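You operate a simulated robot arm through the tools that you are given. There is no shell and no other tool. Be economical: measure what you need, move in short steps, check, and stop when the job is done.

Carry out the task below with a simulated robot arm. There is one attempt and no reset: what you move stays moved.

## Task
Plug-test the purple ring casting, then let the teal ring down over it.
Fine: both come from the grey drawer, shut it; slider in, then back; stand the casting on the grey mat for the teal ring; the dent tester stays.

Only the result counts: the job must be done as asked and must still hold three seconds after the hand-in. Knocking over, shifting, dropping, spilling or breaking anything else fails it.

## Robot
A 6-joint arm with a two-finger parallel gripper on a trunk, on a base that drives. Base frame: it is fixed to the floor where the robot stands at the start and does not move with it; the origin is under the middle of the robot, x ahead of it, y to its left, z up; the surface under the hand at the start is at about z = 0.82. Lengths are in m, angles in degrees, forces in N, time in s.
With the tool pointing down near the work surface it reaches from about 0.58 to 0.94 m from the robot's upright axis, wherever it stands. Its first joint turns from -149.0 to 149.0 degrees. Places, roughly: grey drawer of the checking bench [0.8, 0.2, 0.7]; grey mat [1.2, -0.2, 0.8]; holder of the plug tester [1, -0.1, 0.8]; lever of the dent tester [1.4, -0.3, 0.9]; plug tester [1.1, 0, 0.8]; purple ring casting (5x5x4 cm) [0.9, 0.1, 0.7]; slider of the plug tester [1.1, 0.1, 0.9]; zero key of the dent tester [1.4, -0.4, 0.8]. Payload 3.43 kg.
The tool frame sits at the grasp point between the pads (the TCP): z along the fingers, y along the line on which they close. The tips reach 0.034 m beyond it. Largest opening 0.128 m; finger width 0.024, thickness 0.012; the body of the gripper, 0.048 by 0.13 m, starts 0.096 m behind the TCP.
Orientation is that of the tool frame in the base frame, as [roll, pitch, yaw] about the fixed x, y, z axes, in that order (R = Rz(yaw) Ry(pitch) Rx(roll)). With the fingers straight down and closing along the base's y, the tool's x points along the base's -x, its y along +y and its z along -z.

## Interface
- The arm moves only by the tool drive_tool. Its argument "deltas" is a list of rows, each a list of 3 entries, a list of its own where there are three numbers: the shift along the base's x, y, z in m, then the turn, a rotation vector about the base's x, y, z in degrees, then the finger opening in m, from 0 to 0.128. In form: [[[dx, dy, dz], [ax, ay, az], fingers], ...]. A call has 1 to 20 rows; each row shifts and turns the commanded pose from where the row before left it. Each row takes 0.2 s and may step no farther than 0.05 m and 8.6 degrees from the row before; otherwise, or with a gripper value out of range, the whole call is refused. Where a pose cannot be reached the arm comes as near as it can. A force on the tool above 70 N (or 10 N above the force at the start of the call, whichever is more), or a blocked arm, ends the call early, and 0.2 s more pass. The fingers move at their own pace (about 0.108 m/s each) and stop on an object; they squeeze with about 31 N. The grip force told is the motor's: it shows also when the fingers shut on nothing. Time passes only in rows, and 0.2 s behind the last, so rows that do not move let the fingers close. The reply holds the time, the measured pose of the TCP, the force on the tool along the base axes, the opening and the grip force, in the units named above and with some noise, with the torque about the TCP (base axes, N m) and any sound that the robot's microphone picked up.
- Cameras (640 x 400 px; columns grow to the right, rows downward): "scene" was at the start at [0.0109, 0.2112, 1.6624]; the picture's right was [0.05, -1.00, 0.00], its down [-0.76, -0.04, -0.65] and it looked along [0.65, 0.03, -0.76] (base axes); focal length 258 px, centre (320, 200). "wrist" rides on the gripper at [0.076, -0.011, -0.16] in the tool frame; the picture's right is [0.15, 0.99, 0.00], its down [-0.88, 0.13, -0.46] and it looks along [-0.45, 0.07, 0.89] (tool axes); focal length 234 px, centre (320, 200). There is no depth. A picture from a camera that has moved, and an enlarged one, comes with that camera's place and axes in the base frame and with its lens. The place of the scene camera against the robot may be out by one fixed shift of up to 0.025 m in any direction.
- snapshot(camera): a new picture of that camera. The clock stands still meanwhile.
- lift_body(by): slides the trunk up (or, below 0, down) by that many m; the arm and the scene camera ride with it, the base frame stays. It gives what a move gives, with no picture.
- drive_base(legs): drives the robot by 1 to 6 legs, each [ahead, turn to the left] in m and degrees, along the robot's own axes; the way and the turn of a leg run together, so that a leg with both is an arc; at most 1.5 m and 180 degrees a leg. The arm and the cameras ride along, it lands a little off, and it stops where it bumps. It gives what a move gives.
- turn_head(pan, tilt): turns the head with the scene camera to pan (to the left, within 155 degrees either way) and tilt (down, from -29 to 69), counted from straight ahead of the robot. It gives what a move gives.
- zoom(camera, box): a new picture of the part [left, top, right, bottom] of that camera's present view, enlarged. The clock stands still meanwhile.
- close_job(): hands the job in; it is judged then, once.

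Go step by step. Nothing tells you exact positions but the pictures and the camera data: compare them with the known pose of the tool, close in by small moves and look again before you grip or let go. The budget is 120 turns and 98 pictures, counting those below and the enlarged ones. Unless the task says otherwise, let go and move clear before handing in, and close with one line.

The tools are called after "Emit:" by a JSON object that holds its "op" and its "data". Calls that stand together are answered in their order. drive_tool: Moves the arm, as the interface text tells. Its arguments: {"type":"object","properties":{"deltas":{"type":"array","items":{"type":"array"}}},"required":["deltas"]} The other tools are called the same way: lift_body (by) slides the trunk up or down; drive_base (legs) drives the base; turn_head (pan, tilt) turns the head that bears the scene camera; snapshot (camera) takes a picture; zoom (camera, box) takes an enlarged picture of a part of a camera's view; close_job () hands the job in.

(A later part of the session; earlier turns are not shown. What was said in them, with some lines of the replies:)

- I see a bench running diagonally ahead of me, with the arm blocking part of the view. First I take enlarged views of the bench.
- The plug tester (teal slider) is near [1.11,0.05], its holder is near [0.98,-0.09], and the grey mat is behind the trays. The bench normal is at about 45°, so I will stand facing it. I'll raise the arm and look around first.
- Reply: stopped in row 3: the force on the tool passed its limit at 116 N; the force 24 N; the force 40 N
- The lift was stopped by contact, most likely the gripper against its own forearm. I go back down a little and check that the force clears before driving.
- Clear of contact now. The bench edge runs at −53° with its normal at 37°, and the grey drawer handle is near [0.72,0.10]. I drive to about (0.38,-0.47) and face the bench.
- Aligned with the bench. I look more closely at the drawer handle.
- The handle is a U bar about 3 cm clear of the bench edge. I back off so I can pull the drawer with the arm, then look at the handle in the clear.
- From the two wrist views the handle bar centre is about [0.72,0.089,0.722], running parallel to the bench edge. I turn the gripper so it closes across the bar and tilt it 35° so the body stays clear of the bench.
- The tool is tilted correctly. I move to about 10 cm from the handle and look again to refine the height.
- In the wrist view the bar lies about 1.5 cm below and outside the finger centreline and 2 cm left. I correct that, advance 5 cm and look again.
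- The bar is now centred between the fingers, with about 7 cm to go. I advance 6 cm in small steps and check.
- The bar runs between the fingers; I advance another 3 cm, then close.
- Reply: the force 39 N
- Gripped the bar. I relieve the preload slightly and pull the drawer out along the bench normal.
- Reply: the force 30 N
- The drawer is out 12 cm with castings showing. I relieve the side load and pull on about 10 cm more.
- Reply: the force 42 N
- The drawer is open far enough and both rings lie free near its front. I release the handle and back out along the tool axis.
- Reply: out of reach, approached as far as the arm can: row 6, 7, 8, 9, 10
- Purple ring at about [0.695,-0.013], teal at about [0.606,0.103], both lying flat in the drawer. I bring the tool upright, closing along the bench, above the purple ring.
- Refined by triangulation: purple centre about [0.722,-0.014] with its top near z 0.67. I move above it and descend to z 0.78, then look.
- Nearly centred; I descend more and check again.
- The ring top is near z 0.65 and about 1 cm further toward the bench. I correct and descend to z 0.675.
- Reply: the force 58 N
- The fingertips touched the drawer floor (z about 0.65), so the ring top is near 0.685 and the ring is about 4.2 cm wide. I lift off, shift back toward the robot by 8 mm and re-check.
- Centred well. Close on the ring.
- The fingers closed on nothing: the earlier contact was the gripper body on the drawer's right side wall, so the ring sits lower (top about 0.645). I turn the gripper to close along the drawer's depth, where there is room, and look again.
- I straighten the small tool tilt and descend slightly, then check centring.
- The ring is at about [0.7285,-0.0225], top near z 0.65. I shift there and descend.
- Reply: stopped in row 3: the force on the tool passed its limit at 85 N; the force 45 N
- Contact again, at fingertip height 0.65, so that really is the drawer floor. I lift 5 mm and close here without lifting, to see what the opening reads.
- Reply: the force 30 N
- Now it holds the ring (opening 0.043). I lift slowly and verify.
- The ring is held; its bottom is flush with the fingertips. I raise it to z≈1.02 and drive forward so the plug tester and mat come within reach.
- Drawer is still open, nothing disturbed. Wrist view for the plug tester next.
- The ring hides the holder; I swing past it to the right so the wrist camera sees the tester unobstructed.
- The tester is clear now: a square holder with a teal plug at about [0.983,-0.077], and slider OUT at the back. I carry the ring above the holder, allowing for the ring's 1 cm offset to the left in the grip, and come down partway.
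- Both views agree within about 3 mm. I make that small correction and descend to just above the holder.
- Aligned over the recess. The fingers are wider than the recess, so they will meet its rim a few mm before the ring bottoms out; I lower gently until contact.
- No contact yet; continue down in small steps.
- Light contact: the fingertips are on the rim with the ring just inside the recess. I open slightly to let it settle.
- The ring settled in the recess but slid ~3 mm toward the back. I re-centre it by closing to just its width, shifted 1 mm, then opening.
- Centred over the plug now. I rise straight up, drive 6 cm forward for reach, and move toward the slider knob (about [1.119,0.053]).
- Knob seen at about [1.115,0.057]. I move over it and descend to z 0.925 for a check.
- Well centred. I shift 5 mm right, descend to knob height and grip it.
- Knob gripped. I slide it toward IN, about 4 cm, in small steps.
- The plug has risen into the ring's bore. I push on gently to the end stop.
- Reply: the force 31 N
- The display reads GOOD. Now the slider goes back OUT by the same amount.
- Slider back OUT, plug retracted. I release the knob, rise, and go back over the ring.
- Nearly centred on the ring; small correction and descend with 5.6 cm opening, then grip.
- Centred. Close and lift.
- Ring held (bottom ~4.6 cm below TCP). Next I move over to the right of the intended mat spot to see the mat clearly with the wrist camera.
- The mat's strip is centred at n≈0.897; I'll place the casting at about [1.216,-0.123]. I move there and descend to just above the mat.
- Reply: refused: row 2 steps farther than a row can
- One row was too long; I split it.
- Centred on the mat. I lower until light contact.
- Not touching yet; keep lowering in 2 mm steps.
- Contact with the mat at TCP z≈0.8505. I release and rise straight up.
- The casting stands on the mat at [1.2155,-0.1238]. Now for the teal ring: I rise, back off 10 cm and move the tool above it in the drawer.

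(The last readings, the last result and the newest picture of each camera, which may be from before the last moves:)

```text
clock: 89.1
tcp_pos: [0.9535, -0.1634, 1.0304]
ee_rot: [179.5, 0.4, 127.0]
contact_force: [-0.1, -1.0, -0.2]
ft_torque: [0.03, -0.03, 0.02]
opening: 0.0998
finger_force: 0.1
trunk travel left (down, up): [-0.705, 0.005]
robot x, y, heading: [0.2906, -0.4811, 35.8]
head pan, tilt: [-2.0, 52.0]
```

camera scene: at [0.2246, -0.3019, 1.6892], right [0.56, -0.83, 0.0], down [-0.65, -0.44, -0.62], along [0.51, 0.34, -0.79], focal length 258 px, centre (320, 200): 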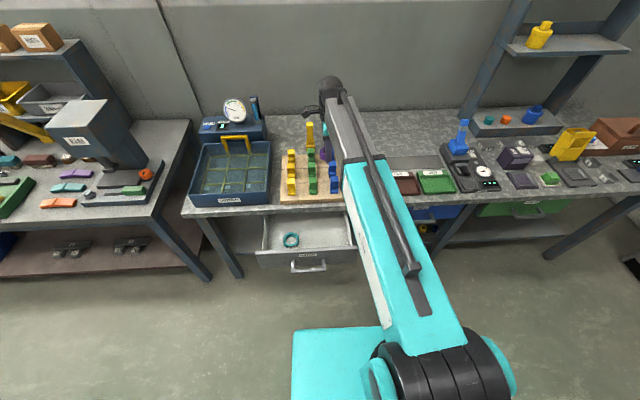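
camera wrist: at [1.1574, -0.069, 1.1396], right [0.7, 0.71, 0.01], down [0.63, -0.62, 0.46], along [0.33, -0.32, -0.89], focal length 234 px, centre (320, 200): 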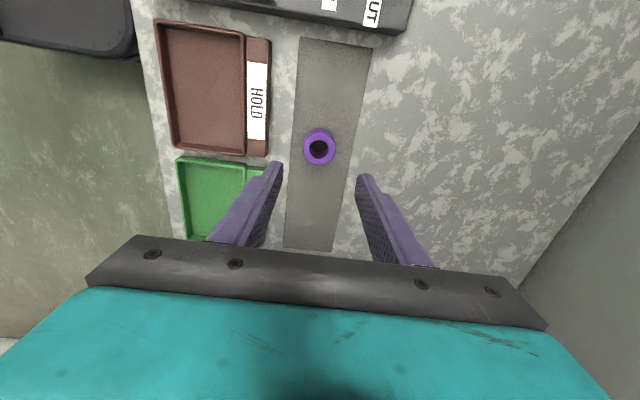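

Emit:
{"op": "drive_tool", "data": {"deltas": [[[-0.0348, 0.0282, 0], [0, 0, 0], 0.1], [[-0.0348, 0.0282, 0], [0, 0, 0], 0.1], [[-0.0348, 0.0282, 0], [0, 0, 0], 0.1], [[-0.0348, 0.0282, 0], [0, 0, 0], 0.1], [[-0.0348, 0.0282, 0], [0, 0, 0], 0.1], [[-0.0348, 0.0282, 0], [0, 0, 0], 0.1], [[-0.0348, 0.0282, 0], [0, 0, 0], 0.1], [[-0.0348, 0.0282, 0], [0, 0, 0], 0.1], [[-0.0348, 0.0282, 0], [0, 0, 0], 0.1], [[0, 0, -0.04], [0, 0, 0], 0.1], [[0, 0, -0.04], [0, 0, 0], 0.1], [[0, 0, -0.04], [0, 0, 0], 0.1], [[0, 0, -0.04], [0, 0, 0], 0.1], [[0, 0, 0], [0, 0, 0], 0.1]]}}

Emit:
{"op": "snapshot", "data": {"camera": "wrist"}}

```text
clock: 92.1
tcp_pos: [0.6445, 0.0892, 0.8704]
ee_rot: [179.4, 0.5, 126.9]
contact_force: [0.9, 0.6, 0.3]
ft_torque: [0.02, 0.02, -0.04]
opening: 0.0999
finger_force: 0.1
trunk travel left (down, up): [-0.705, 0.005]
robot x, y, heading: [0.2874, -0.4828, 35.9]
head pan, tilt: [-2.0, 52.0]
```

```text
30 pictures are left
camera wrist: at [0.5867, 0.1433, 1.0299], right [0.7, 0.71, 0.01], down [0.63, -0.62, 0.46], along [0.33, -0.32, -0.89], focal length 234 px, centre (320, 200)
```

wrist: 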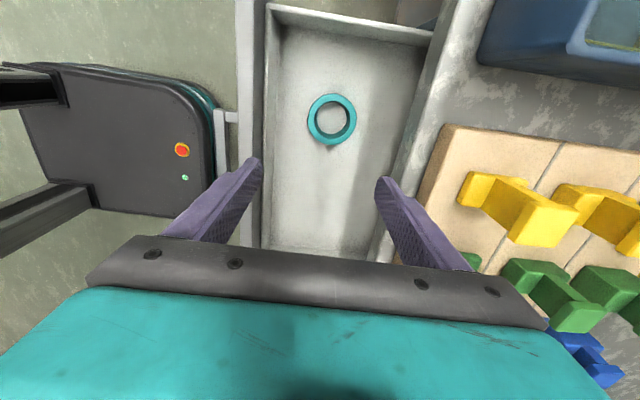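

Teal ring at about [0.637,0.117], outer ≈7.4 cm. I move over it and descend.

Emit:
{"op": "drive_tool", "data": {"deltas": [[[-0.007, 0.027, -0.03], [0.5, -0.2, 0], 0.1], [[0, 0, -0.04], [0, 0, 0], 0.1], [[0, 0, -0.04], [0, 0, 0], 0.1], [[0, 0, 0], [0, 0, 0], 0.1]]}}

Emit:
{"op": "snapshot", "data": {"camera": "wrist"}}

```text
clock: 93.1
tcp_pos: [0.6341, 0.1172, 0.7605]
ee_rot: [179.0, 0.1, 127.0]
contact_force: [-0.8, 1.1, -0.5]
ft_torque: [-0.01, 0.0, 0.0]
opening: 0.0999
finger_force: 0.1
trunk travel left (down, up): [-0.705, 0.005]
robot x, y, heading: [0.2866, -0.4805, 36.0]
head pan, tilt: [-2.0, 52.0]
```

```text
29 pictures are left
camera wrist: at [0.5767, 0.1692, 0.9199], right [0.7, 0.71, 0.02], down [0.63, -0.63, 0.46], along [0.34, -0.31, -0.89], focal length 234 px, centre (320, 200)
```

wrist: 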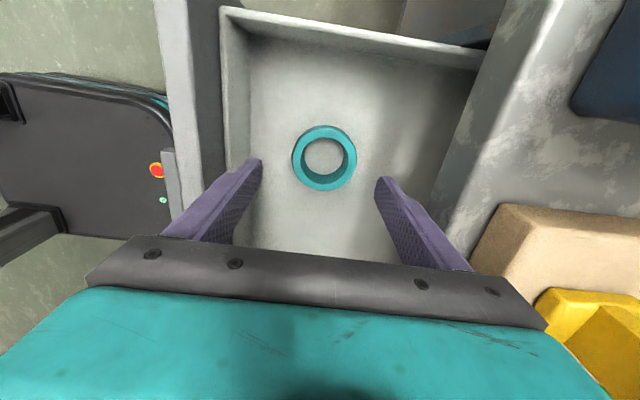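

Emit:
{"op": "drive_tool", "data": {"deltas": [[[0.003, 0.003, -0.02], [-0.6, 0.8, 0], 0.1], [[0, 0, -0.025], [0, 0, 0], 0.1], [[0, 0, -0.013], [0, 0, 0], 0.1], [[0, 0, 0], [0, 0, 0], 0.1]]}}

Emit:
{"op": "snapshot", "data": {"camera": "wrist"}}

```text
clock: 94.1
tcp_pos: [0.6368, 0.1204, 0.7022]
ee_rot: [-179.9, 0.2, 127.0]
contact_force: [0.0, -0.5, 0.3]
ft_torque: [0.0, 0.01, -0.04]
opening: 0.1001
finger_force: 0.1
trunk travel left (down, up): [-0.705, 0.005]
robot x, y, heading: [0.2847, -0.4829, 36.0]
head pan, tilt: [-2.0, 52.0]
```

```text
28 pictures are left
camera wrist: at [0.5811, 0.1749, 0.8621], right [0.7, 0.71, 0.0], down [0.63, -0.62, 0.46], along [0.32, -0.32, -0.89], focal length 234 px, centre (320, 200)
```

wrist: 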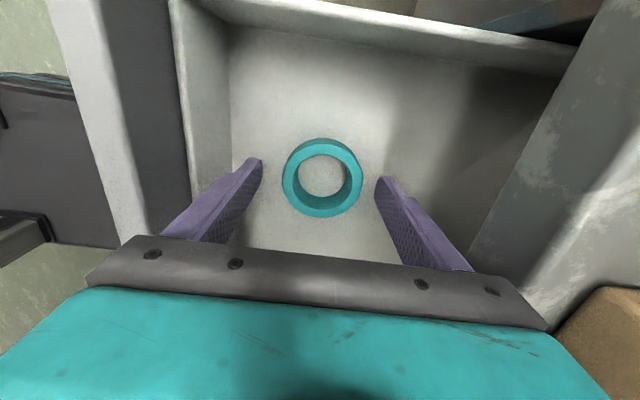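

I shift ~4 mm, descend to grip height (TCP 0.690) and close.

Emit:
{"op": "drive_tool", "data": {"deltas": [[[0.003, -0.003, -0.006], [0, 0, 0], 0.1], [[0, 0, -0.006], [0, 0, 0], 0.1], [[0, 0, 0], [0, 0, 0], 0.08], [[0, 0, 0], [0, 0, 0], 0.0], [[0, 0, 0], [0, 0, 0], 0.0]]}}

Emit:
{"op": "snapshot", "data": {"camera": "wrist"}}

```text
clock: 95.3
tcp_pos: [0.6396, 0.1177, 0.6903]
ee_rot: [-180.0, 0.1, 127.1]
contact_force: [-0.2, -0.6, 0.6]
ft_torque: [0.02, 0.0, 0.02]
opening: 0.0706
finger_force: 31.3
trunk travel left (down, up): [-0.705, 0.005]
robot x, y, heading: [0.2856, -0.4801, 35.8]
head pan, tilt: [-2.0, 52.0]
```

```text
27 pictures are left
camera wrist: at [0.5841, 0.172, 0.8496], right [0.7, 0.71, 0.0], down [0.63, -0.62, 0.46], along [0.32, -0.32, -0.89], focal length 234 px, centre (320, 200)
```

wrist: 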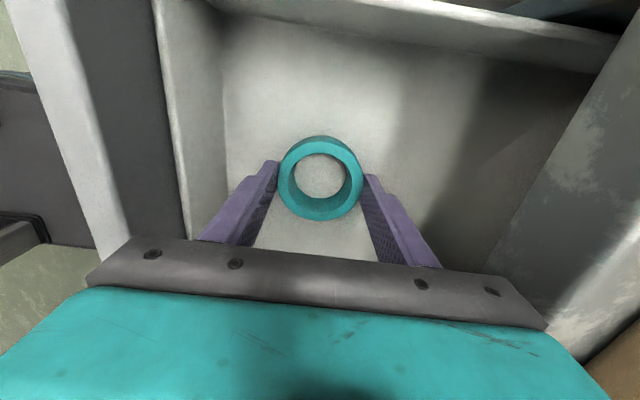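

Gripped (opening 0.0706). I lift out of the drawer and check how the ring sits in the fingers.

Emit:
{"op": "drive_tool", "data": {"deltas": [[[0, 0, 0.01], [0, 0, 0], 0.0], [[0, 0, 0.03], [0, 0, 0], 0.0], [[0, 0, 0.045], [0, 0, 0], 0.0], [[0, 0, 0.045], [0, 0, 0], 0.0], [[0, 0, 0.045], [0, 0, 0], 0.0], [[0, 0, 0.045], [0, 0, 0], 0.0], [[0, 0, 0.045], [0, 0, 0], 0.0], [[0, 0, 0.045], [0, 0, 0], 0.0], [[0, 0, 0.03], [0, 0, 0], 0.0], [[0, 0, 0], [0, 0, 0], 0.0]]}}

Emit:
{"op": "zoom", "data": {"camera": "wrist", "box": [240, 130, 400, 230]}}

```text
clock: 97.5
tcp_pos: [0.6388, 0.1174, 1.0322]
ee_rot: [-179.9, 0.2, 127.0]
contact_force: [-0.2, -0.1, -1.1]
ft_torque: [0.0, -0.03, -0.02]
opening: 0.0706
finger_force: 31.0
trunk travel left (down, up): [-0.705, 0.005]
robot x, y, heading: [0.2845, -0.4776, 35.9]
head pan, tilt: [-2.0, 52.0]
```

```text
4.00 times, centred on (320, 180) of wrist
camera zoom: at [0.5842, 0.1719, 1.1923], right [0.7, 0.71, 0.0], down [0.63, -0.62, 0.46], along [0.32, -0.32, -0.89], focal length 937 px, centre (320, 280)
```

zoom: 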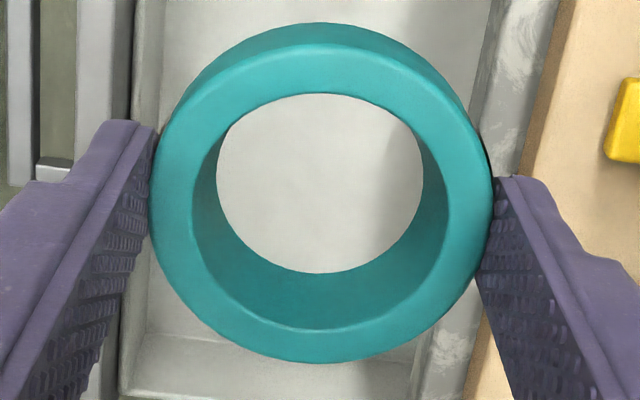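

The teal ring sits centred in the grip (bore ~4.7–5.3 cm, against the 4.3 cm casting). I carry it back the way I came and drive forward again.

Emit:
{"op": "drive_tool", "data": {"deltas": [[[0.0348, -0.0282, 0], [0, 0, 0], 0.0], [[0.0348, -0.0282, 0], [0, 0, 0], 0.0], [[0.0348, -0.0282, 0], [0, 0, 0], 0.0], [[0.0348, -0.0282, 0], [0, 0, 0], 0.0], [[0.0348, -0.0282, 0], [0, 0, 0], 0.0], [[0.0348, -0.0282, 0], [0, 0, 0], 0.0], [[0.0348, -0.0282, 0], [0, 0, 0], 0.0], [[0.0348, -0.0282, 0], [0, 0, 0], 0.0], [[0.0348, -0.0282, 0], [0, 0, 0], 0.0], [[0, 0, 0], [0, 0, 0], 0.0]]}}

Emit:
{"op": "drive_base", "data": {"legs": [[0.1, 0]]}}

```text
clock: 99.7
tcp_pos: [0.9521, -0.1347, 1.0286]
ee_rot: [-179.9, 0.1, 127.0]
contact_force: [0.0, 0.9, -1.3]
ft_torque: [-0.02, -0.01, 0.0]
opening: 0.0704
finger_force: 30.9
trunk travel left (down, up): [-0.705, 0.005]
robot x, y, heading: [0.2834, -0.4804, 35.9]
head pan, tilt: [-2.0, 52.0]
```

```text
clock: 100.9
tcp_pos: [1.035, -0.0757, 1.0285]
ee_rot: [-179.8, 0.1, 127.0]
contact_force: [1.0, 0.7, -0.3]
ft_torque: [-0.03, 0.02, -0.01]
opening: 0.0705
finger_force: 31.0
trunk travel left (down, up): [-0.705, 0.005]
robot x, y, heading: [0.3672, -0.4258, 35.9]
head pan, tilt: [-2.0, 52.0]
```

Emit:
{"op": "drive_tool", "data": {"deltas": [[[0.045, -0.012, 0], [0, 0, 0], 0.0], [[0.045, -0.012, 0], [0, 0, 0], 0.0], [[0.045, -0.012, 0], [0, 0, 0], 0.0], [[0.045, -0.0121, 0], [0, 0, 0], 0.0], [[0, 0, -0.03], [0, 0, 0], 0.0], [[0, 0, -0.04], [0, 0, 0], 0.0], [[0, 0, 0], [0, 0, 0], 0.0]]}}

Emit:
{"op": "zoom", "data": {"camera": "wrist", "box": [240, 130, 400, 230]}}

Emit:
{"op": "zoom", "data": {"camera": "scene", "box": [360, 110, 488, 190]}}

```text
clock: 102.5
tcp_pos: [1.2122, -0.1212, 0.9587]
ee_rot: [180.0, 0.1, 127.0]
contact_force: [-0.1, -0.3, -1.6]
ft_torque: [0.0, 0.05, 0.02]
opening: 0.0705
finger_force: 31.0
trunk travel left (down, up): [-0.705, 0.005]
robot x, y, heading: [0.3685, -0.4209, 36.0]
head pan, tilt: [-2.0, 52.0]
```

```text
4.00 times, centred on (320, 180) of wrist
camera zoom: at [1.1564, -0.0673, 1.1183], right [0.7, 0.71, 0.0], down [0.63, -0.62, 0.46], along [0.32, -0.32, -0.89], focal length 937 px, centre (320, 280)
```

zoom: 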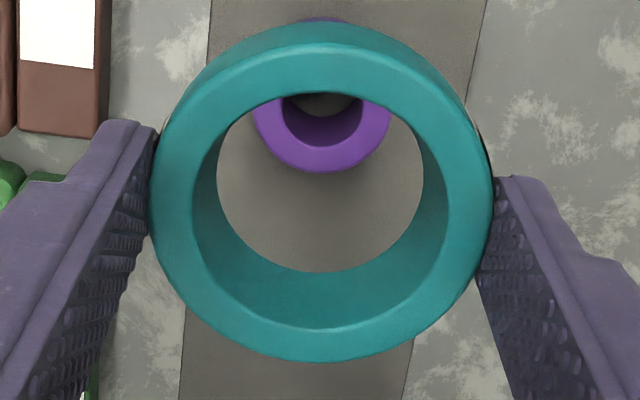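

```text
5.00 times, centred on (424, 150) of scene
camera zoom: at [0.2732, -0.2669, 1.6892], right [0.56, -0.83, 0.0], down [-0.65, -0.44, -0.62], along [0.51, 0.34, -0.79], focal length 1287 px, centre (-200, 450)
```

zoom: 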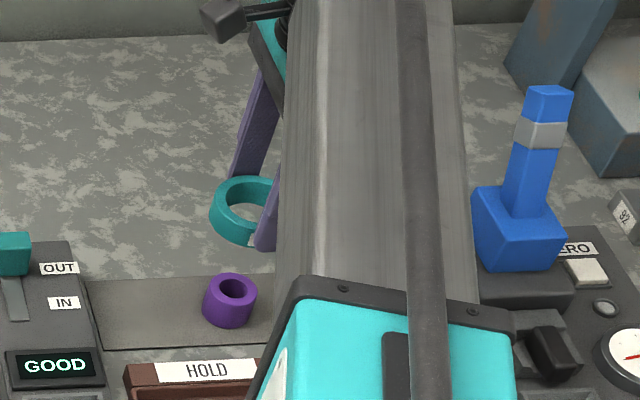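

The casting shows through the bore about 5 mm further right. I shift accordingly and descend to about 2 cm above it.

Emit:
{"op": "drive_tool", "data": {"deltas": [[[0.003, -0.004, -0.02], [0, 0, 0], 0.0], [[0, 0, -0.02], [0, 0, 0], 0.0], [[0, 0, -0.016], [0, 0, 0], 0.0], [[0, 0, 0], [0, 0, 0], 0.0]]}}

Emit:
{"op": "zoom", "data": {"camera": "wrist", "box": [240, 130, 400, 230]}}

Emit:
{"op": "zoom", "data": {"camera": "scene", "box": [360, 110, 488, 190]}}

```text
clock: 103.5
tcp_pos: [1.2153, -0.1274, 0.9026]
ee_rot: [-179.9, 0.2, 127.0]
contact_force: [0.2, 0.0, -0.9]
ft_torque: [-0.02, -0.02, 0.01]
opening: 0.0705
finger_force: 31.4
trunk travel left (down, up): [-0.705, 0.005]
robot x, y, heading: [0.3689, -0.4196, 35.8]
head pan, tilt: [-2.0, 52.0]
```

```text
4.00 times, centred on (320, 180) of wrist
camera zoom: at [1.1598, -0.0731, 1.0619], right [0.7, 0.71, 0.0], down [0.63, -0.62, 0.46], along [0.32, -0.32, -0.89], focal length 937 px, centre (320, 280)
```

zoom: 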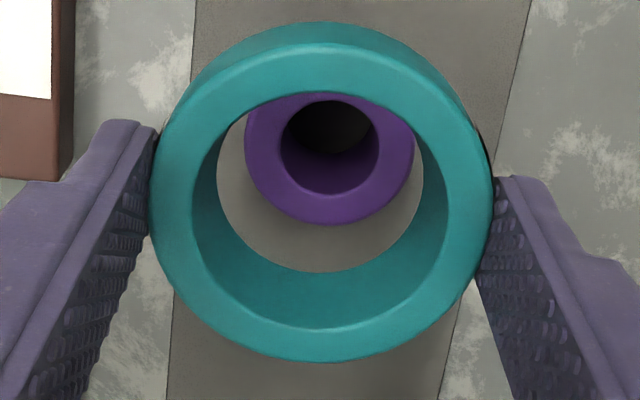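

```text
5.00 times, centred on (424, 150) of scene
camera zoom: at [0.2734, -0.2668, 1.6892], right [0.56, -0.83, 0.0], down [-0.65, -0.44, -0.62], along [0.51, 0.34, -0.79], focal length 1287 px, centre (-200, 450)
```

zoom: 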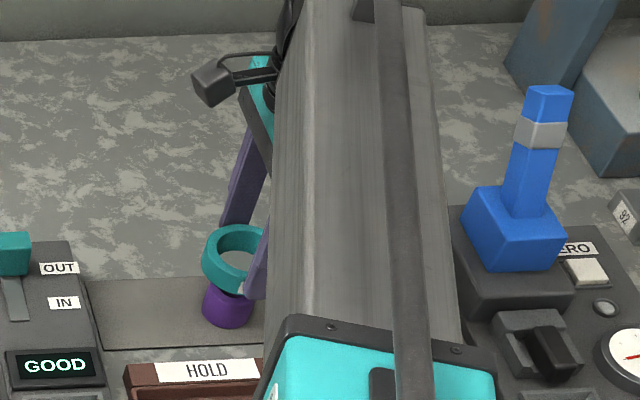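

Wrist view and the recorded release position agree on a ~2 mm shift toward the back. I apply it and lower 1.2 cm, then look again.

Emit:
{"op": "drive_tool", "data": {"deltas": [[[0.0012, 0.0022, 0], [0, 0, 0], 0.0], [[0, 0, -0.012], [0, 0, 0], 0.0], [[0, 0, 0], [0, 0, 0], 0.0]]}}

Emit:
{"op": "zoom", "data": {"camera": "wrist", "box": [240, 130, 400, 230]}}

Emit:
{"op": "zoom", "data": {"camera": "scene", "box": [384, 150, 432, 180]}}

```text
clock: 104.3
tcp_pos: [1.2174, -0.1259, 0.8896]
ee_rot: [-179.9, 0.1, 127.1]
contact_force: [-0.6, -0.1, -1.2]
ft_torque: [0.0, 0.02, -0.01]
opening: 0.0706
finger_force: 31.6
trunk travel left (down, up): [-0.705, 0.005]
robot x, y, heading: [0.3662, -0.4236, 36.0]
head pan, tilt: [-2.0, 52.0]
```

```text
4.00 times, centred on (320, 180) of wrist
camera zoom: at [1.1615, -0.0712, 1.0496], right [0.7, 0.71, 0.0], down [0.63, -0.62, 0.46], along [0.32, -0.32, -0.89], focal length 937 px, centre (320, 280)
```

zoom: 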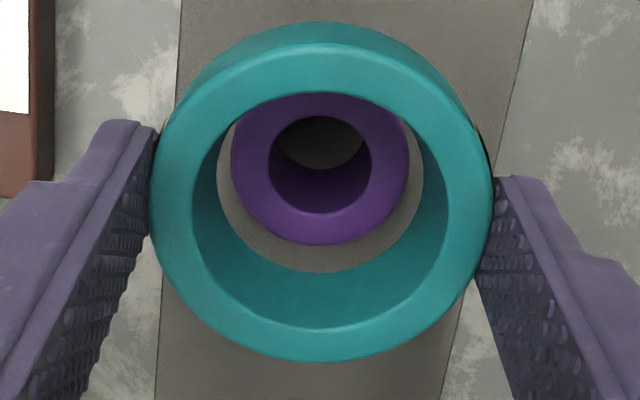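

```text
13.33 times, centred on (408, 165) of scene
camera zoom: at [0.2733, -0.2668, 1.6892], right [0.56, -0.83, 0.0], down [-0.65, -0.44, -0.62], along [0.51, 0.34, -0.79], focal length 3433 px, centre (-853, 667)
```

zoom: 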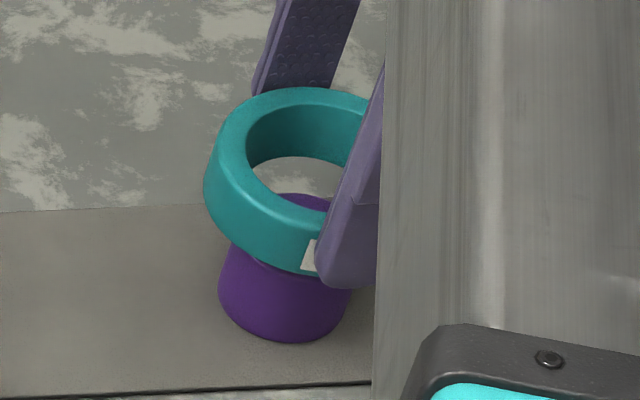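

Aligned within about 1–2 mm. I lower slowly, watching for force near the casting's top.

Emit:
{"op": "drive_tool", "data": {"deltas": [[[0, 0, -0.003], [0, 0, 0], 0.0], [[0, 0, -0.003], [0, 0, 0], 0.0], [[0, 0, -0.003], [0, 0, 0], 0.0], [[0, 0, -0.003], [0, 0, 0], 0.0], [[0, 0, -0.002], [0, 0, 0], 0.0], [[0, 0, 0], [0, 0, 0], 0.0]]}}

Emit:
{"op": "zoom", "data": {"camera": "wrist", "box": [240, 130, 400, 230]}}

```text
clock: 105.7
tcp_pos: [1.2175, -0.1254, 0.8772]
ee_rot: [-179.8, 0.0, 127.0]
contact_force: [-0.1, 1.0, -0.6]
ft_torque: [0.01, -0.01, -0.03]
opening: 0.0705
finger_force: 31.1
trunk travel left (down, up): [-0.705, 0.005]
robot x, y, heading: [0.368, -0.421, 35.7]
head pan, tilt: [-2.0, 52.0]
```

```text
4.00 times, centred on (320, 180) of wrist
camera zoom: at [1.1611, -0.0704, 1.0364], right [0.7, 0.71, 0.0], down [0.63, -0.62, 0.46], along [0.32, -0.32, -0.89], focal length 937 px, centre (320, 280)
```

zoom: 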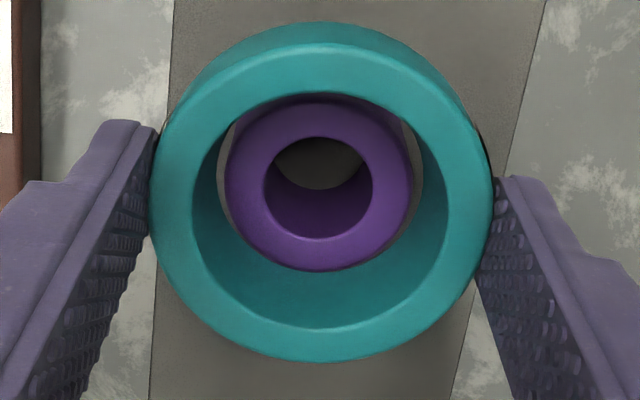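

Still free, but the casting is ~1.5 mm toward the right within the bore. I correct that and lower further.

Emit:
{"op": "drive_tool", "data": {"deltas": [[[0.0008, -0.0014, 0], [0, 0, 0], 0.0], [[0, 0, -0.003], [0, 0, 0], 0.0], [[0, 0, -0.003], [0, 0, 0], 0.0], [[0, 0, 0], [0, 0, 0], 0.0]]}}

Emit:
{"op": "zoom", "data": {"camera": "wrist", "box": [240, 130, 400, 230]}}

```text
clock: 106.7
tcp_pos: [1.2175, -0.1268, 0.8711]
ee_rot: [-179.8, 0.2, 127.0]
contact_force: [0.3, 0.4, -1.0]
ft_torque: [-0.01, -0.02, 0.0]
opening: 0.0706
finger_force: 31.0
trunk travel left (down, up): [-0.705, 0.005]
robot x, y, heading: [0.3697, -0.4253, 35.8]
head pan, tilt: [-2.0, 52.0]
```

```text
4.00 times, centred on (320, 180) of wrist
camera zoom: at [1.162, -0.0719, 1.0309], right [0.7, 0.71, 0.0], down [0.63, -0.62, 0.46], along [0.32, -0.32, -0.89], focal length 937 px, centre (320, 280)
```

zoom: 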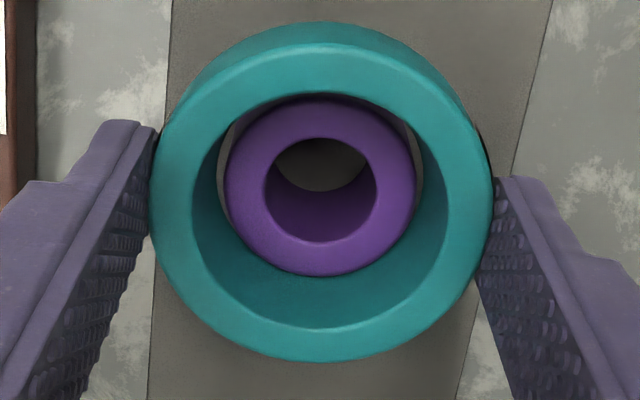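

The casting's top is now inside the bore with no contact. I keep lowering toward the mat.

Emit:
{"op": "drive_tool", "data": {"deltas": [[[0.0004, -0.0005, -0.003], [0, 0, 0], 0.0], [[0, 0, -0.003], [0, 0, 0], 0.0], [[0, 0, -0.003], [0, 0, 0], 0.0], [[0, 0, -0.003], [0, 0, 0], 0.0], [[0, 0, 0], [0, 0, 0], 0.0]]}}

Emit:
{"op": "zoom", "data": {"camera": "wrist", "box": [240, 130, 400, 230]}}

```text
clock: 107.9
tcp_pos: [1.2179, -0.1271, 0.8579]
ee_rot: [-179.9, 0.1, 127.0]
contact_force: [0.3, 0.7, -1.1]
ft_torque: [0.01, 0.0, -0.01]
opening: 0.0703
finger_force: 30.7
trunk travel left (down, up): [-0.705, 0.005]
robot x, y, heading: [0.3692, -0.4212, 35.9]
head pan, tilt: [-2.0, 52.0]
```

```text
4.00 times, centred on (320, 180) of wrist
camera zoom: at [1.1628, -0.0726, 1.0182], right [0.7, 0.71, 0.0], down [0.63, -0.62, 0.46], along [0.32, -0.32, -0.89], focal length 937 px, centre (320, 280)
```

zoom: 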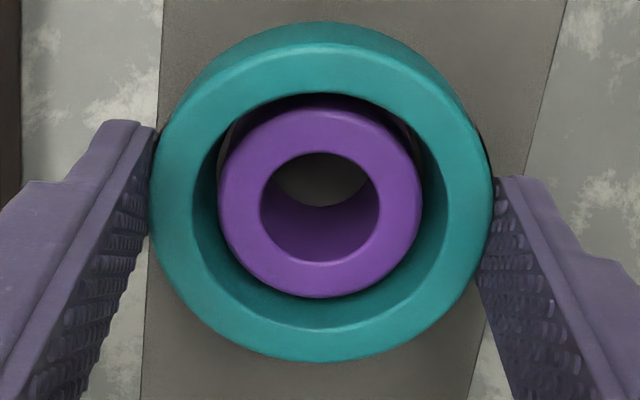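

Clearly going over, free all round. Lower the rest of the way until light contact.

Emit:
{"op": "drive_tool", "data": {"deltas": [[[0, 0, -0.003], [0, 0, 0], 0.0], [[0, 0, -0.003], [0, 0, 0], 0.0], [[0, 0, -0.003], [0, 0, 0], 0.0], [[0, 0, 0], [0, 0, 0], 0.0]]}}

```text
clock: 108.9
tcp_pos: [1.2172, -0.1272, 0.8492]
ee_rot: [-179.9, 0.1, 127.0]
contact_force: [-0.3, 0.4, -1.4]
ft_torque: [0.02, 0.0, -0.02]
opening: 0.0704
finger_force: 31.0
trunk travel left (down, up): [-0.705, 0.005]
robot x, y, heading: [0.3654, -0.4226, 36.0]
head pan, tilt: [-2.0, 52.0]
```

Emit:
{"op": "drive_tool", "data": {"deltas": [[[0, 0, -0.002], [0, 0, 0], 0.0], [[0, 0, -0.002], [0, 0, 0], 0.0], [[0, 0, -0.002], [0, 0, 0], 0.0], [[0, 0, 0], [0, 0, 0], 0.0]]}}

Emit:
{"op": "zoom", "data": {"camera": "wrist", "box": [240, 130, 400, 230]}}

```text
clock: 109.9
tcp_pos: [1.2179, -0.1281, 0.8444]
ee_rot: [-179.9, 0.1, 127.0]
contact_force: [-1.0, 0.8, -0.7]
ft_torque: [0.04, -0.02, -0.03]
opening: 0.0704
finger_force: 30.6
trunk travel left (down, up): [-0.705, 0.005]
robot x, y, heading: [0.3678, -0.4262, 35.9]
head pan, tilt: [-2.0, 52.0]
```

```text
4.00 times, centred on (320, 180) of wrist
camera zoom: at [1.1637, -0.0722, 1.0033], right [0.7, 0.71, 0.0], down [0.63, -0.62, 0.46], along [0.32, -0.32, -0.89], focal length 937 px, centre (320, 280)
```

zoom: 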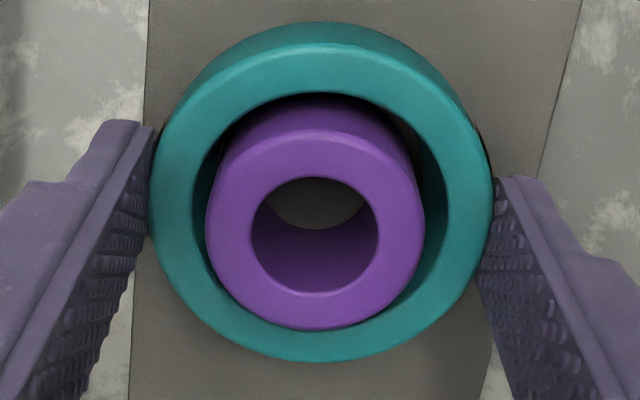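

Emit:
{"op": "drive_tool", "data": {"deltas": [[[-0.0006, -0.0004, -0.002], [0, 0, 0], 0.0], [[0, 0, -0.002], [0, 0, 0], 0.0], [[0, 0, -0.002], [0, 0, 0], 0.0], [[0, 0, 0], [0, 0, 0], 0.0]]}}

```text
clock: 110.9
tcp_pos: [1.2182, -0.1266, 0.8399]
ee_rot: [179.7, 0.1, 127.0]
contact_force: [12.6, 8.0, 28.4]
ft_torque: [0.22, -0.3, -0.23]
opening: 0.0712
finger_force: 31.1
trunk travel left (down, up): [-0.705, 0.005]
robot x, y, heading: [0.366, -0.4245, 35.9]
head pan, tilt: [-2.0, 52.0]
```

Contact: the ring is on the mat. I relieve the pressure, open, and look before lifting.

Emit:
{"op": "drive_tool", "data": {"deltas": [[[0.0, 0.0, 0.0015], [0, 0, 0], 0.0], [[0, 0, 0], [0, 0, 0], 0.074], [[0, 0, 0], [0, 0, 0], 0.084], [[0, 0, 0], [0, 0, 0], 0.084]]}}

Emit:
{"op": "snapshot", "data": {"camera": "wrist"}}

```text
clock: 111.9
tcp_pos: [1.2184, -0.1278, 0.8387]
ee_rot: [-179.9, 0.2, 127.1]
contact_force: [0.2, 1.1, -0.4]
ft_torque: [-0.01, 0.01, 0.0]
opening: 0.0839
finger_force: 0.1
trunk travel left (down, up): [-0.705, 0.005]
robot x, y, heading: [0.3663, -0.4196, 35.8]
head pan, tilt: [-2.0, 52.0]
```

```text
15 pictures are left
camera wrist: at [1.1623, -0.0732, 0.9986], right [0.7, 0.71, 0.0], down [0.63, -0.62, 0.46], along [0.32, -0.32, -0.89], focal length 234 px, centre (320, 200)
```

wrist: 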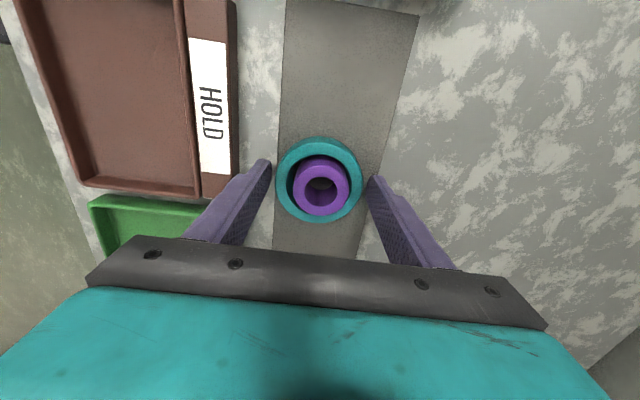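

The teal ring sits around the casting on the mat. I rise straight up, retract, and back the base off to close the drawer.

Emit:
{"op": "drive_tool", "data": {"deltas": [[[0, 0, 0.01], [0, 0, 0], 0.084], [[0, 0, 0.02], [0, 0, 0], 0.09], [[0, 0, 0.04], [0, 0, 0], 0.09], [[0, 0, 0.045], [0, 0, 0], 0.09], [[0, 0, 0.045], [0, 0, 0], 0.09], [[0, 0, 0.03], [0, 0, 0], 0.09], [[-0.04, 0, 0], [0, 0, 0], 0.06], [[-0.04, 0, 0], [0, 0, 0], 0.03], [[-0.04, 0.01, 0], [0, 0, 0], 0], [[-0.04, 0.01, 0], [0, 0, 0], 0], [[0, 0, 0], [0, 0, 0], 0]]}}

Emit:
{"op": "drive_base", "data": {"legs": [[-0.27, 0]]}}

Emit:
{"op": "snapshot", "data": {"camera": "scene"}}

```text
clock: 114.3
tcp_pos: [1.0573, -0.1076, 1.0295]
ee_rot: [-179.9, 0.1, 127.0]
contact_force: [0.3, -0.4, 0.1]
ft_torque: [-0.01, 0.01, 0.0]
opening: 0.0
finger_force: 31.6
trunk travel left (down, up): [-0.705, 0.005]
robot x, y, heading: [0.3679, -0.4196, 35.7]
head pan, tilt: [-2.0, 52.0]
```

```text
clock: 116.4
tcp_pos: [0.8362, -0.2668, 1.03]
ee_rot: [-179.9, 0.1, 127.0]
contact_force: [-0.4, -0.1, -0.6]
ft_torque: [0.02, -0.01, 0.01]
opening: 0.0
finger_force: 30.7
trunk travel left (down, up): [-0.705, 0.005]
robot x, y, heading: [0.1464, -0.5832, 35.9]
head pan, tilt: [-2.0, 52.0]
```

```text
14 pictures are left
camera scene: at [0.0521, -0.4271, 1.6892], right [0.56, -0.83, 0.0], down [-0.65, -0.44, -0.62], along [0.51, 0.34, -0.79], focal length 258 px, centre (320, 200)
```

scene: 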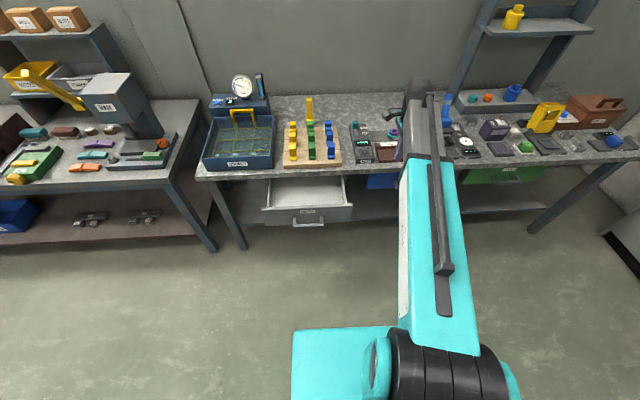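

Drawer open as expected and clear. I swing the closed fingers around to in front of the drawer handle, turning the gripper so its thin side faces the bench.

Emit:
{"op": "drive_tool", "data": {"deltas": [[[-0.0369, 0.0218, -0.0167], [0, 0, 8.18], 0], [[-0.0369, 0.0218, -0.0167], [0, 0, 8.18], 0], [[-0.0369, 0.0218, -0.0167], [0, 0, 8.18], 0], [[-0.0369, 0.0218, -0.0167], [0, 0, 8.18], 0], [[-0.0369, 0.0218, -0.0167], [0, 0, 8.18], 0], [[-0.0369, 0.0218, -0.0167], [0, 0, 8.18], 0], [[-0.0369, 0.0218, -0.0167], [0, 0, 8.18], 0], [[-0.0369, 0.0218, -0.0167], [0, 0, 8.18], 0], [[-0.0369, 0.0218, -0.0167], [0, 0, 8.18], 0], [[0, 0, 0], [0, 0, 8.18], 0], [[0, 0, 0], [0, 0, 8.18], 0], [[0, 0, 0], [0, 0, 0], 0]]}}

Emit:
{"op": "snapshot", "data": {"camera": "wrist"}}

```text
clock: 119.0
tcp_pos: [0.5051, -0.0707, 0.8805]
ee_rot: [-179.9, 0.1, -142.8]
contact_force: [0.5, -0.4, 0.2]
ft_torque: [-0.01, 0.01, 0.05]
opening: 0.0001
finger_force: 30.7
trunk travel left (down, up): [-0.705, 0.005]
robot x, y, heading: [0.1476, -0.5797, 35.9]
head pan, tilt: [-2.0, 52.0]
```

```text
13 pictures are left
camera wrist: at [0.45, -0.1256, 1.0402], right [-0.71, 0.7, 0.0], down [0.62, 0.64, 0.46], along [0.32, 0.33, -0.89], focal length 234 px, centre (320, 200)
```

wrist: 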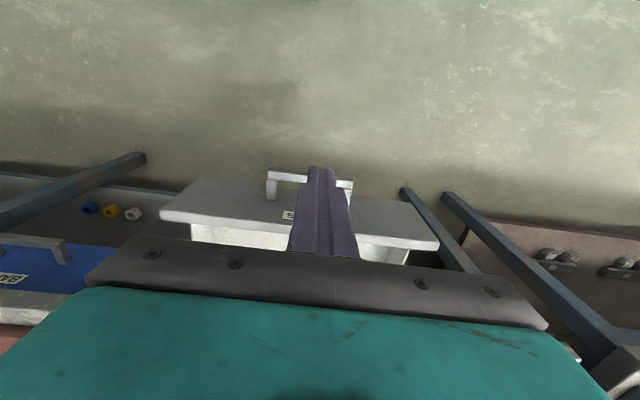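

The handle bar lies just ahead of the fingers. I descend in front of it, then push along the bench normal.

Emit:
{"op": "drive_tool", "data": {"deltas": [[[0, 0, -0.045], [0, 0, 0], 0], [[0, 0, -0.045], [0, 0, 0], 0], [[0, 0, -0.045], [0, 0, 0], 0], [[0, 0, -0.045], [0, 0, 0], 0], [[0.008, 0.006, 0], [0, 0, 0], 0], [[0.008, 0.006, 0], [0, 0, 0], 0], [[0.008, 0.006, 0], [0, 0, 0], 0], [[0.008, 0.006, 0], [0, 0, 0], 0], [[0.008, 0.006, 0], [0, 0, 0], 0], [[0.008, 0.006, 0], [0, 0, 0], 0], [[0, 0, 0], [0, 0, 0], 0]]}}

Emit:
{"op": "snapshot", "data": {"camera": "wrist"}}

```text
clock: 121.4
tcp_pos: [0.5535, -0.0344, 0.7005]
ee_rot: [-179.9, 0.1, -142.9]
contact_force: [0.2, 0.0, -0.5]
ft_torque: [0.01, -0.01, -0.03]
opening: 0.0001
finger_force: 30.9
trunk travel left (down, up): [-0.705, 0.005]
robot x, y, heading: [0.1492, -0.5818, 36.0]
head pan, tilt: [-2.0, 52.0]
```

```text
12 pictures are left
camera wrist: at [0.4981, -0.0891, 0.8601], right [-0.71, 0.7, 0.0], down [0.62, 0.63, 0.46], along [0.32, 0.32, -0.89], focal length 234 px, centre (320, 200)
```

wrist: 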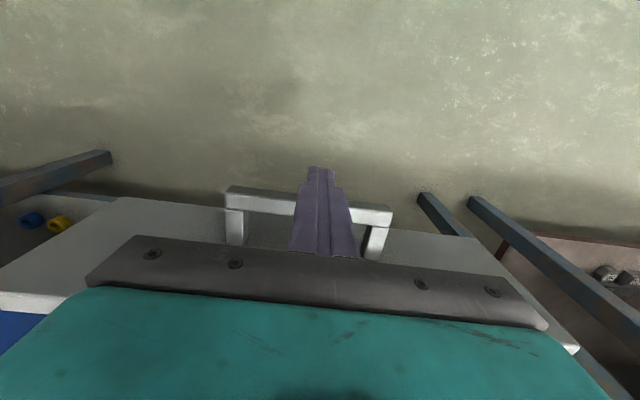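

The finger face is just at the bar. Now push the drawer in.

Emit:
{"op": "drive_tool", "data": {"deltas": [[[0.012, 0.009, 0], [0, 0, 0], 0], [[0.012, 0.009, 0], [0, 0, 0], 0], [[0.012, 0.009, 0], [0, 0, 0], 0], [[0.012, 0.009, 0], [0, 0, 0], 0], [[0.012, 0.009, 0], [0, 0, 0], 0], [[0.012, 0.009, 0], [0, 0, 0], 0], [[0, 0, 0], [0, 0, 0], 0]]}}

Emit:
{"op": "snapshot", "data": {"camera": "wrist"}}

```text
clock: 123.0
tcp_pos: [0.6239, 0.019, 0.699]
ee_rot: [180.0, 0.1, -142.9]
contact_force: [0.2, -0.4, -0.3]
ft_torque: [0.01, 0.01, 0.04]
opening: 0.0
finger_force: 31.1
trunk travel left (down, up): [-0.705, 0.005]
robot x, y, heading: [0.1464, -0.5839, 36.0]
head pan, tilt: [-2.0, 52.0]
```

```text
11 pictures are left
camera wrist: at [0.5692, -0.0343, 0.8591], right [-0.71, 0.7, 0.0], down [0.62, 0.63, 0.46], along [0.32, 0.32, -0.89], focal length 234 px, centre (320, 200)
```

wrist: 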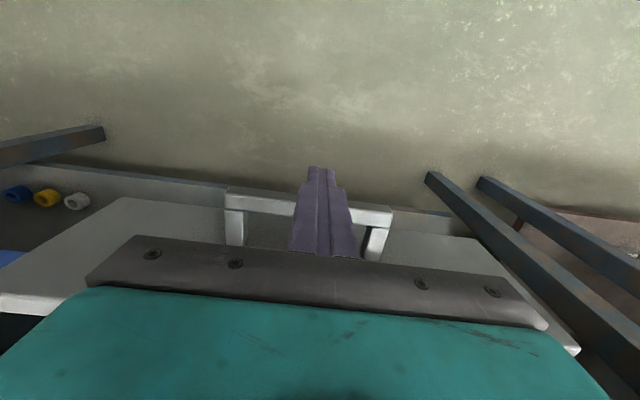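

The drawer follows. I continue to the closed position.

Emit:
{"op": "drive_tool", "data": {"deltas": [[[0.012, 0.009, 0], [0, 0, 0], 0], [[0.012, 0.009, 0], [0, 0, 0], 0], [[0.012, 0.009, 0], [0, 0, 0], 0], [[0.012, 0.009, 0], [0, 0, 0], 0], [[0.012, 0.009, 0], [0, 0, 0], 0], [[0.008, 0.006, 0], [0, 0, 0], 0], [[0.008, 0.006, 0], [0, 0, 0], 0], [[0, 0, 0], [0, 0, 0], 0]]}}

Emit:
{"op": "snapshot", "data": {"camera": "wrist"}}

```text
clock: 124.8
tcp_pos: [0.7021, 0.0751, 0.6994]
ee_rot: [-179.9, 0.2, -142.8]
contact_force: [-0.5, -0.1, 0.0]
ft_torque: [0.0, 0.01, -0.01]
opening: 0.0
finger_force: 30.9
trunk travel left (down, up): [-0.705, 0.005]
robot x, y, heading: [0.1462, -0.5828, 35.9]
head pan, tilt: [-2.0, 52.0]
```

```text
10 pictures are left
camera wrist: at [0.6468, 0.0218, 0.859], right [-0.71, 0.7, 0.0], down [0.62, 0.63, 0.46], along [0.32, 0.32, -0.89], focal length 234 px, centre (320, 200)
```

wrist: 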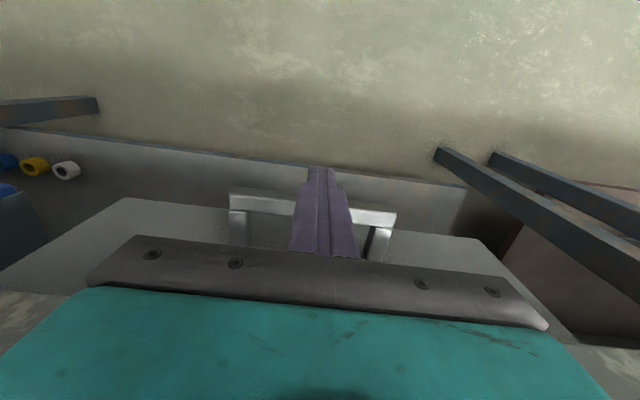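

Emit:
{"op": "drive_tool", "data": {"deltas": [[[0.0032, 0.0024, 0], [0, 0, 0], 0], [[0.0032, 0.0024, 0], [0, 0, 0], 0], [[0.0032, 0.0024, 0], [0, 0, 0], 0], [[0, 0, 0], [0, 0, 0], 0]]}}

```text
clock: 125.8
tcp_pos: [0.7028, 0.0773, 0.6996]
ee_rot: [-179.6, -1.1, -142.9]
contact_force: [-42.2, -35.4, -5.0]
ft_torque: [0.36, 0.78, 0.07]
opening: 0.0
finger_force: 31.3
trunk travel left (down, up): [-0.705, 0.005]
robot x, y, heading: [0.1452, -0.5819, 35.7]
head pan, tilt: [-2.0, 52.0]
```

Firm stop: the drawer is shut. I back away, rise clear, and check the whole result.

Emit:
{"op": "drive_tool", "data": {"deltas": [[[-0.0112, -0.0084, 0], [0, 0, 0], 0], [[-0.03, -0.0226, 0], [0, 0, 0], 0], [[-0.03, -0.0226, 0], [0, 0, 0], 0], [[-0.03, -0.0226, 0.03], [0, 0, 0], 0], [[0, 0, 0.045], [0, 0, 0], 0], [[0, 0, 0.045], [0, 0, 0], 0], [[0, 0, 0.045], [0, 0, 0], 0], [[0, 0, 0], [0, 0, 0], 0]]}}

Emit:
{"op": "snapshot", "data": {"camera": "scene"}}

Emit:
{"op": "snapshot", "data": {"camera": "wrist"}}

```text
clock: 127.6
tcp_pos: [0.6123, 0.0058, 0.8648]
ee_rot: [-179.9, 0.1, -143.0]
contact_force: [0.4, 0.1, 0.8]
ft_torque: [-0.01, 0.03, -0.01]
opening: 0.0
finger_force: 31.0
trunk travel left (down, up): [-0.705, 0.005]
robot x, y, heading: [0.1489, -0.5819, 35.7]
head pan, tilt: [-2.0, 52.0]
```

```text
9 pictures are left
camera scene: at [0.053, -0.4264, 1.6892], right [0.56, -0.83, 0.0], down [-0.65, -0.44, -0.62], along [0.51, 0.34, -0.79], focal length 258 px, centre (320, 200)
```

scene: 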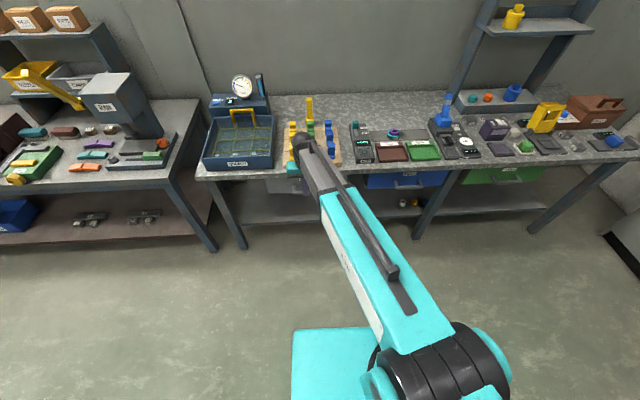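

```text
8 pictures are left
camera wrist: at [0.5567, -0.0487, 1.0248], right [-0.71, 0.7, 0.0], down [0.62, 0.64, 0.46], along [0.32, 0.32, -0.89], focal length 234 px, centre (320, 200)
```

wrist: 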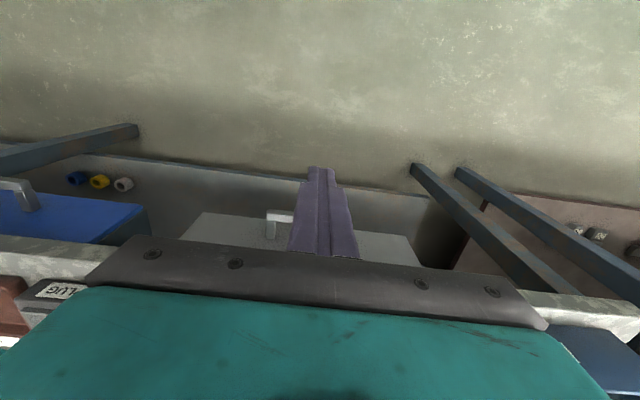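

Emit:
{"op": "zoom", "data": {"camera": "scene", "box": [340, 105, 480, 192]}}

Emit:
{"op": "drive_base", "data": {"legs": [[-0.15, 0]]}}

Emit:
{"op": "snapshot", "data": {"camera": "wrist"}}

```text
4.57 times, centred on (410, 148) of scene
camera zoom: at [0.053, -0.4264, 1.6892], right [0.56, -0.83, 0.0], down [-0.65, -0.44, -0.62], along [0.51, 0.34, -0.79], focal length 1177 px, centre (-91, 435)
```

zoom: 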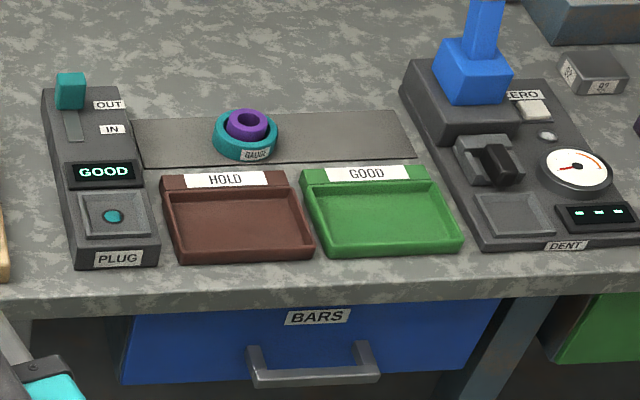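

```text
clock: 129.1
tcp_pos: [0.4883, -0.0837, 0.8668]
ee_rot: [-180.0, 0.2, -142.9]
contact_force: [-0.4, 0.2, -0.6]
ft_torque: [0.01, -0.03, 0.01]
opening: 0.0002
finger_force: 31.2
trunk travel left (down, up): [-0.705, 0.005]
robot x, y, heading: [0.0287, -0.6698, 36.0]
head pan, tilt: [-2.0, 52.0]
```

```text
6 pictures are left
camera wrist: at [0.4345, -0.1375, 1.0251], right [-0.71, 0.7, 0.0], down [0.62, 0.63, 0.46], along [0.32, 0.33, -0.89], focal length 234 px, centre (320, 200)
```

wrist: 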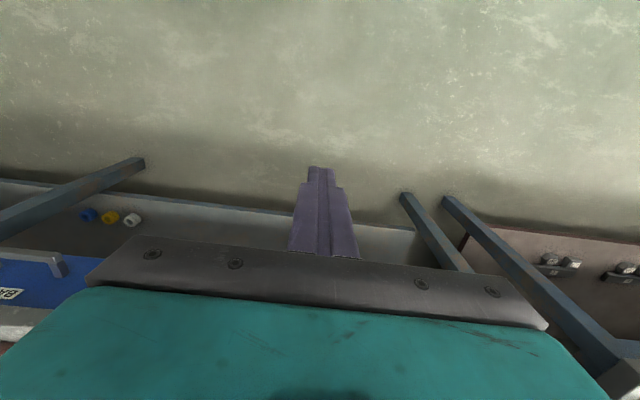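

The casting stands on the grey mat inside the teal ring, the tester reads GOOD with its slider back at OUT, the drawer is shut against its stop, and the dent tester was not touched. The arm is clear, so I hand in.

Emit:
{"op": "close_job", "data": {}}

```text
The job is handed in.
```

The purple casting tested GOOD and stands on the grey mat with the teal ring let down over it; the slider is back at OUT, the grey drawer is shut, and the dent tester was not touched.
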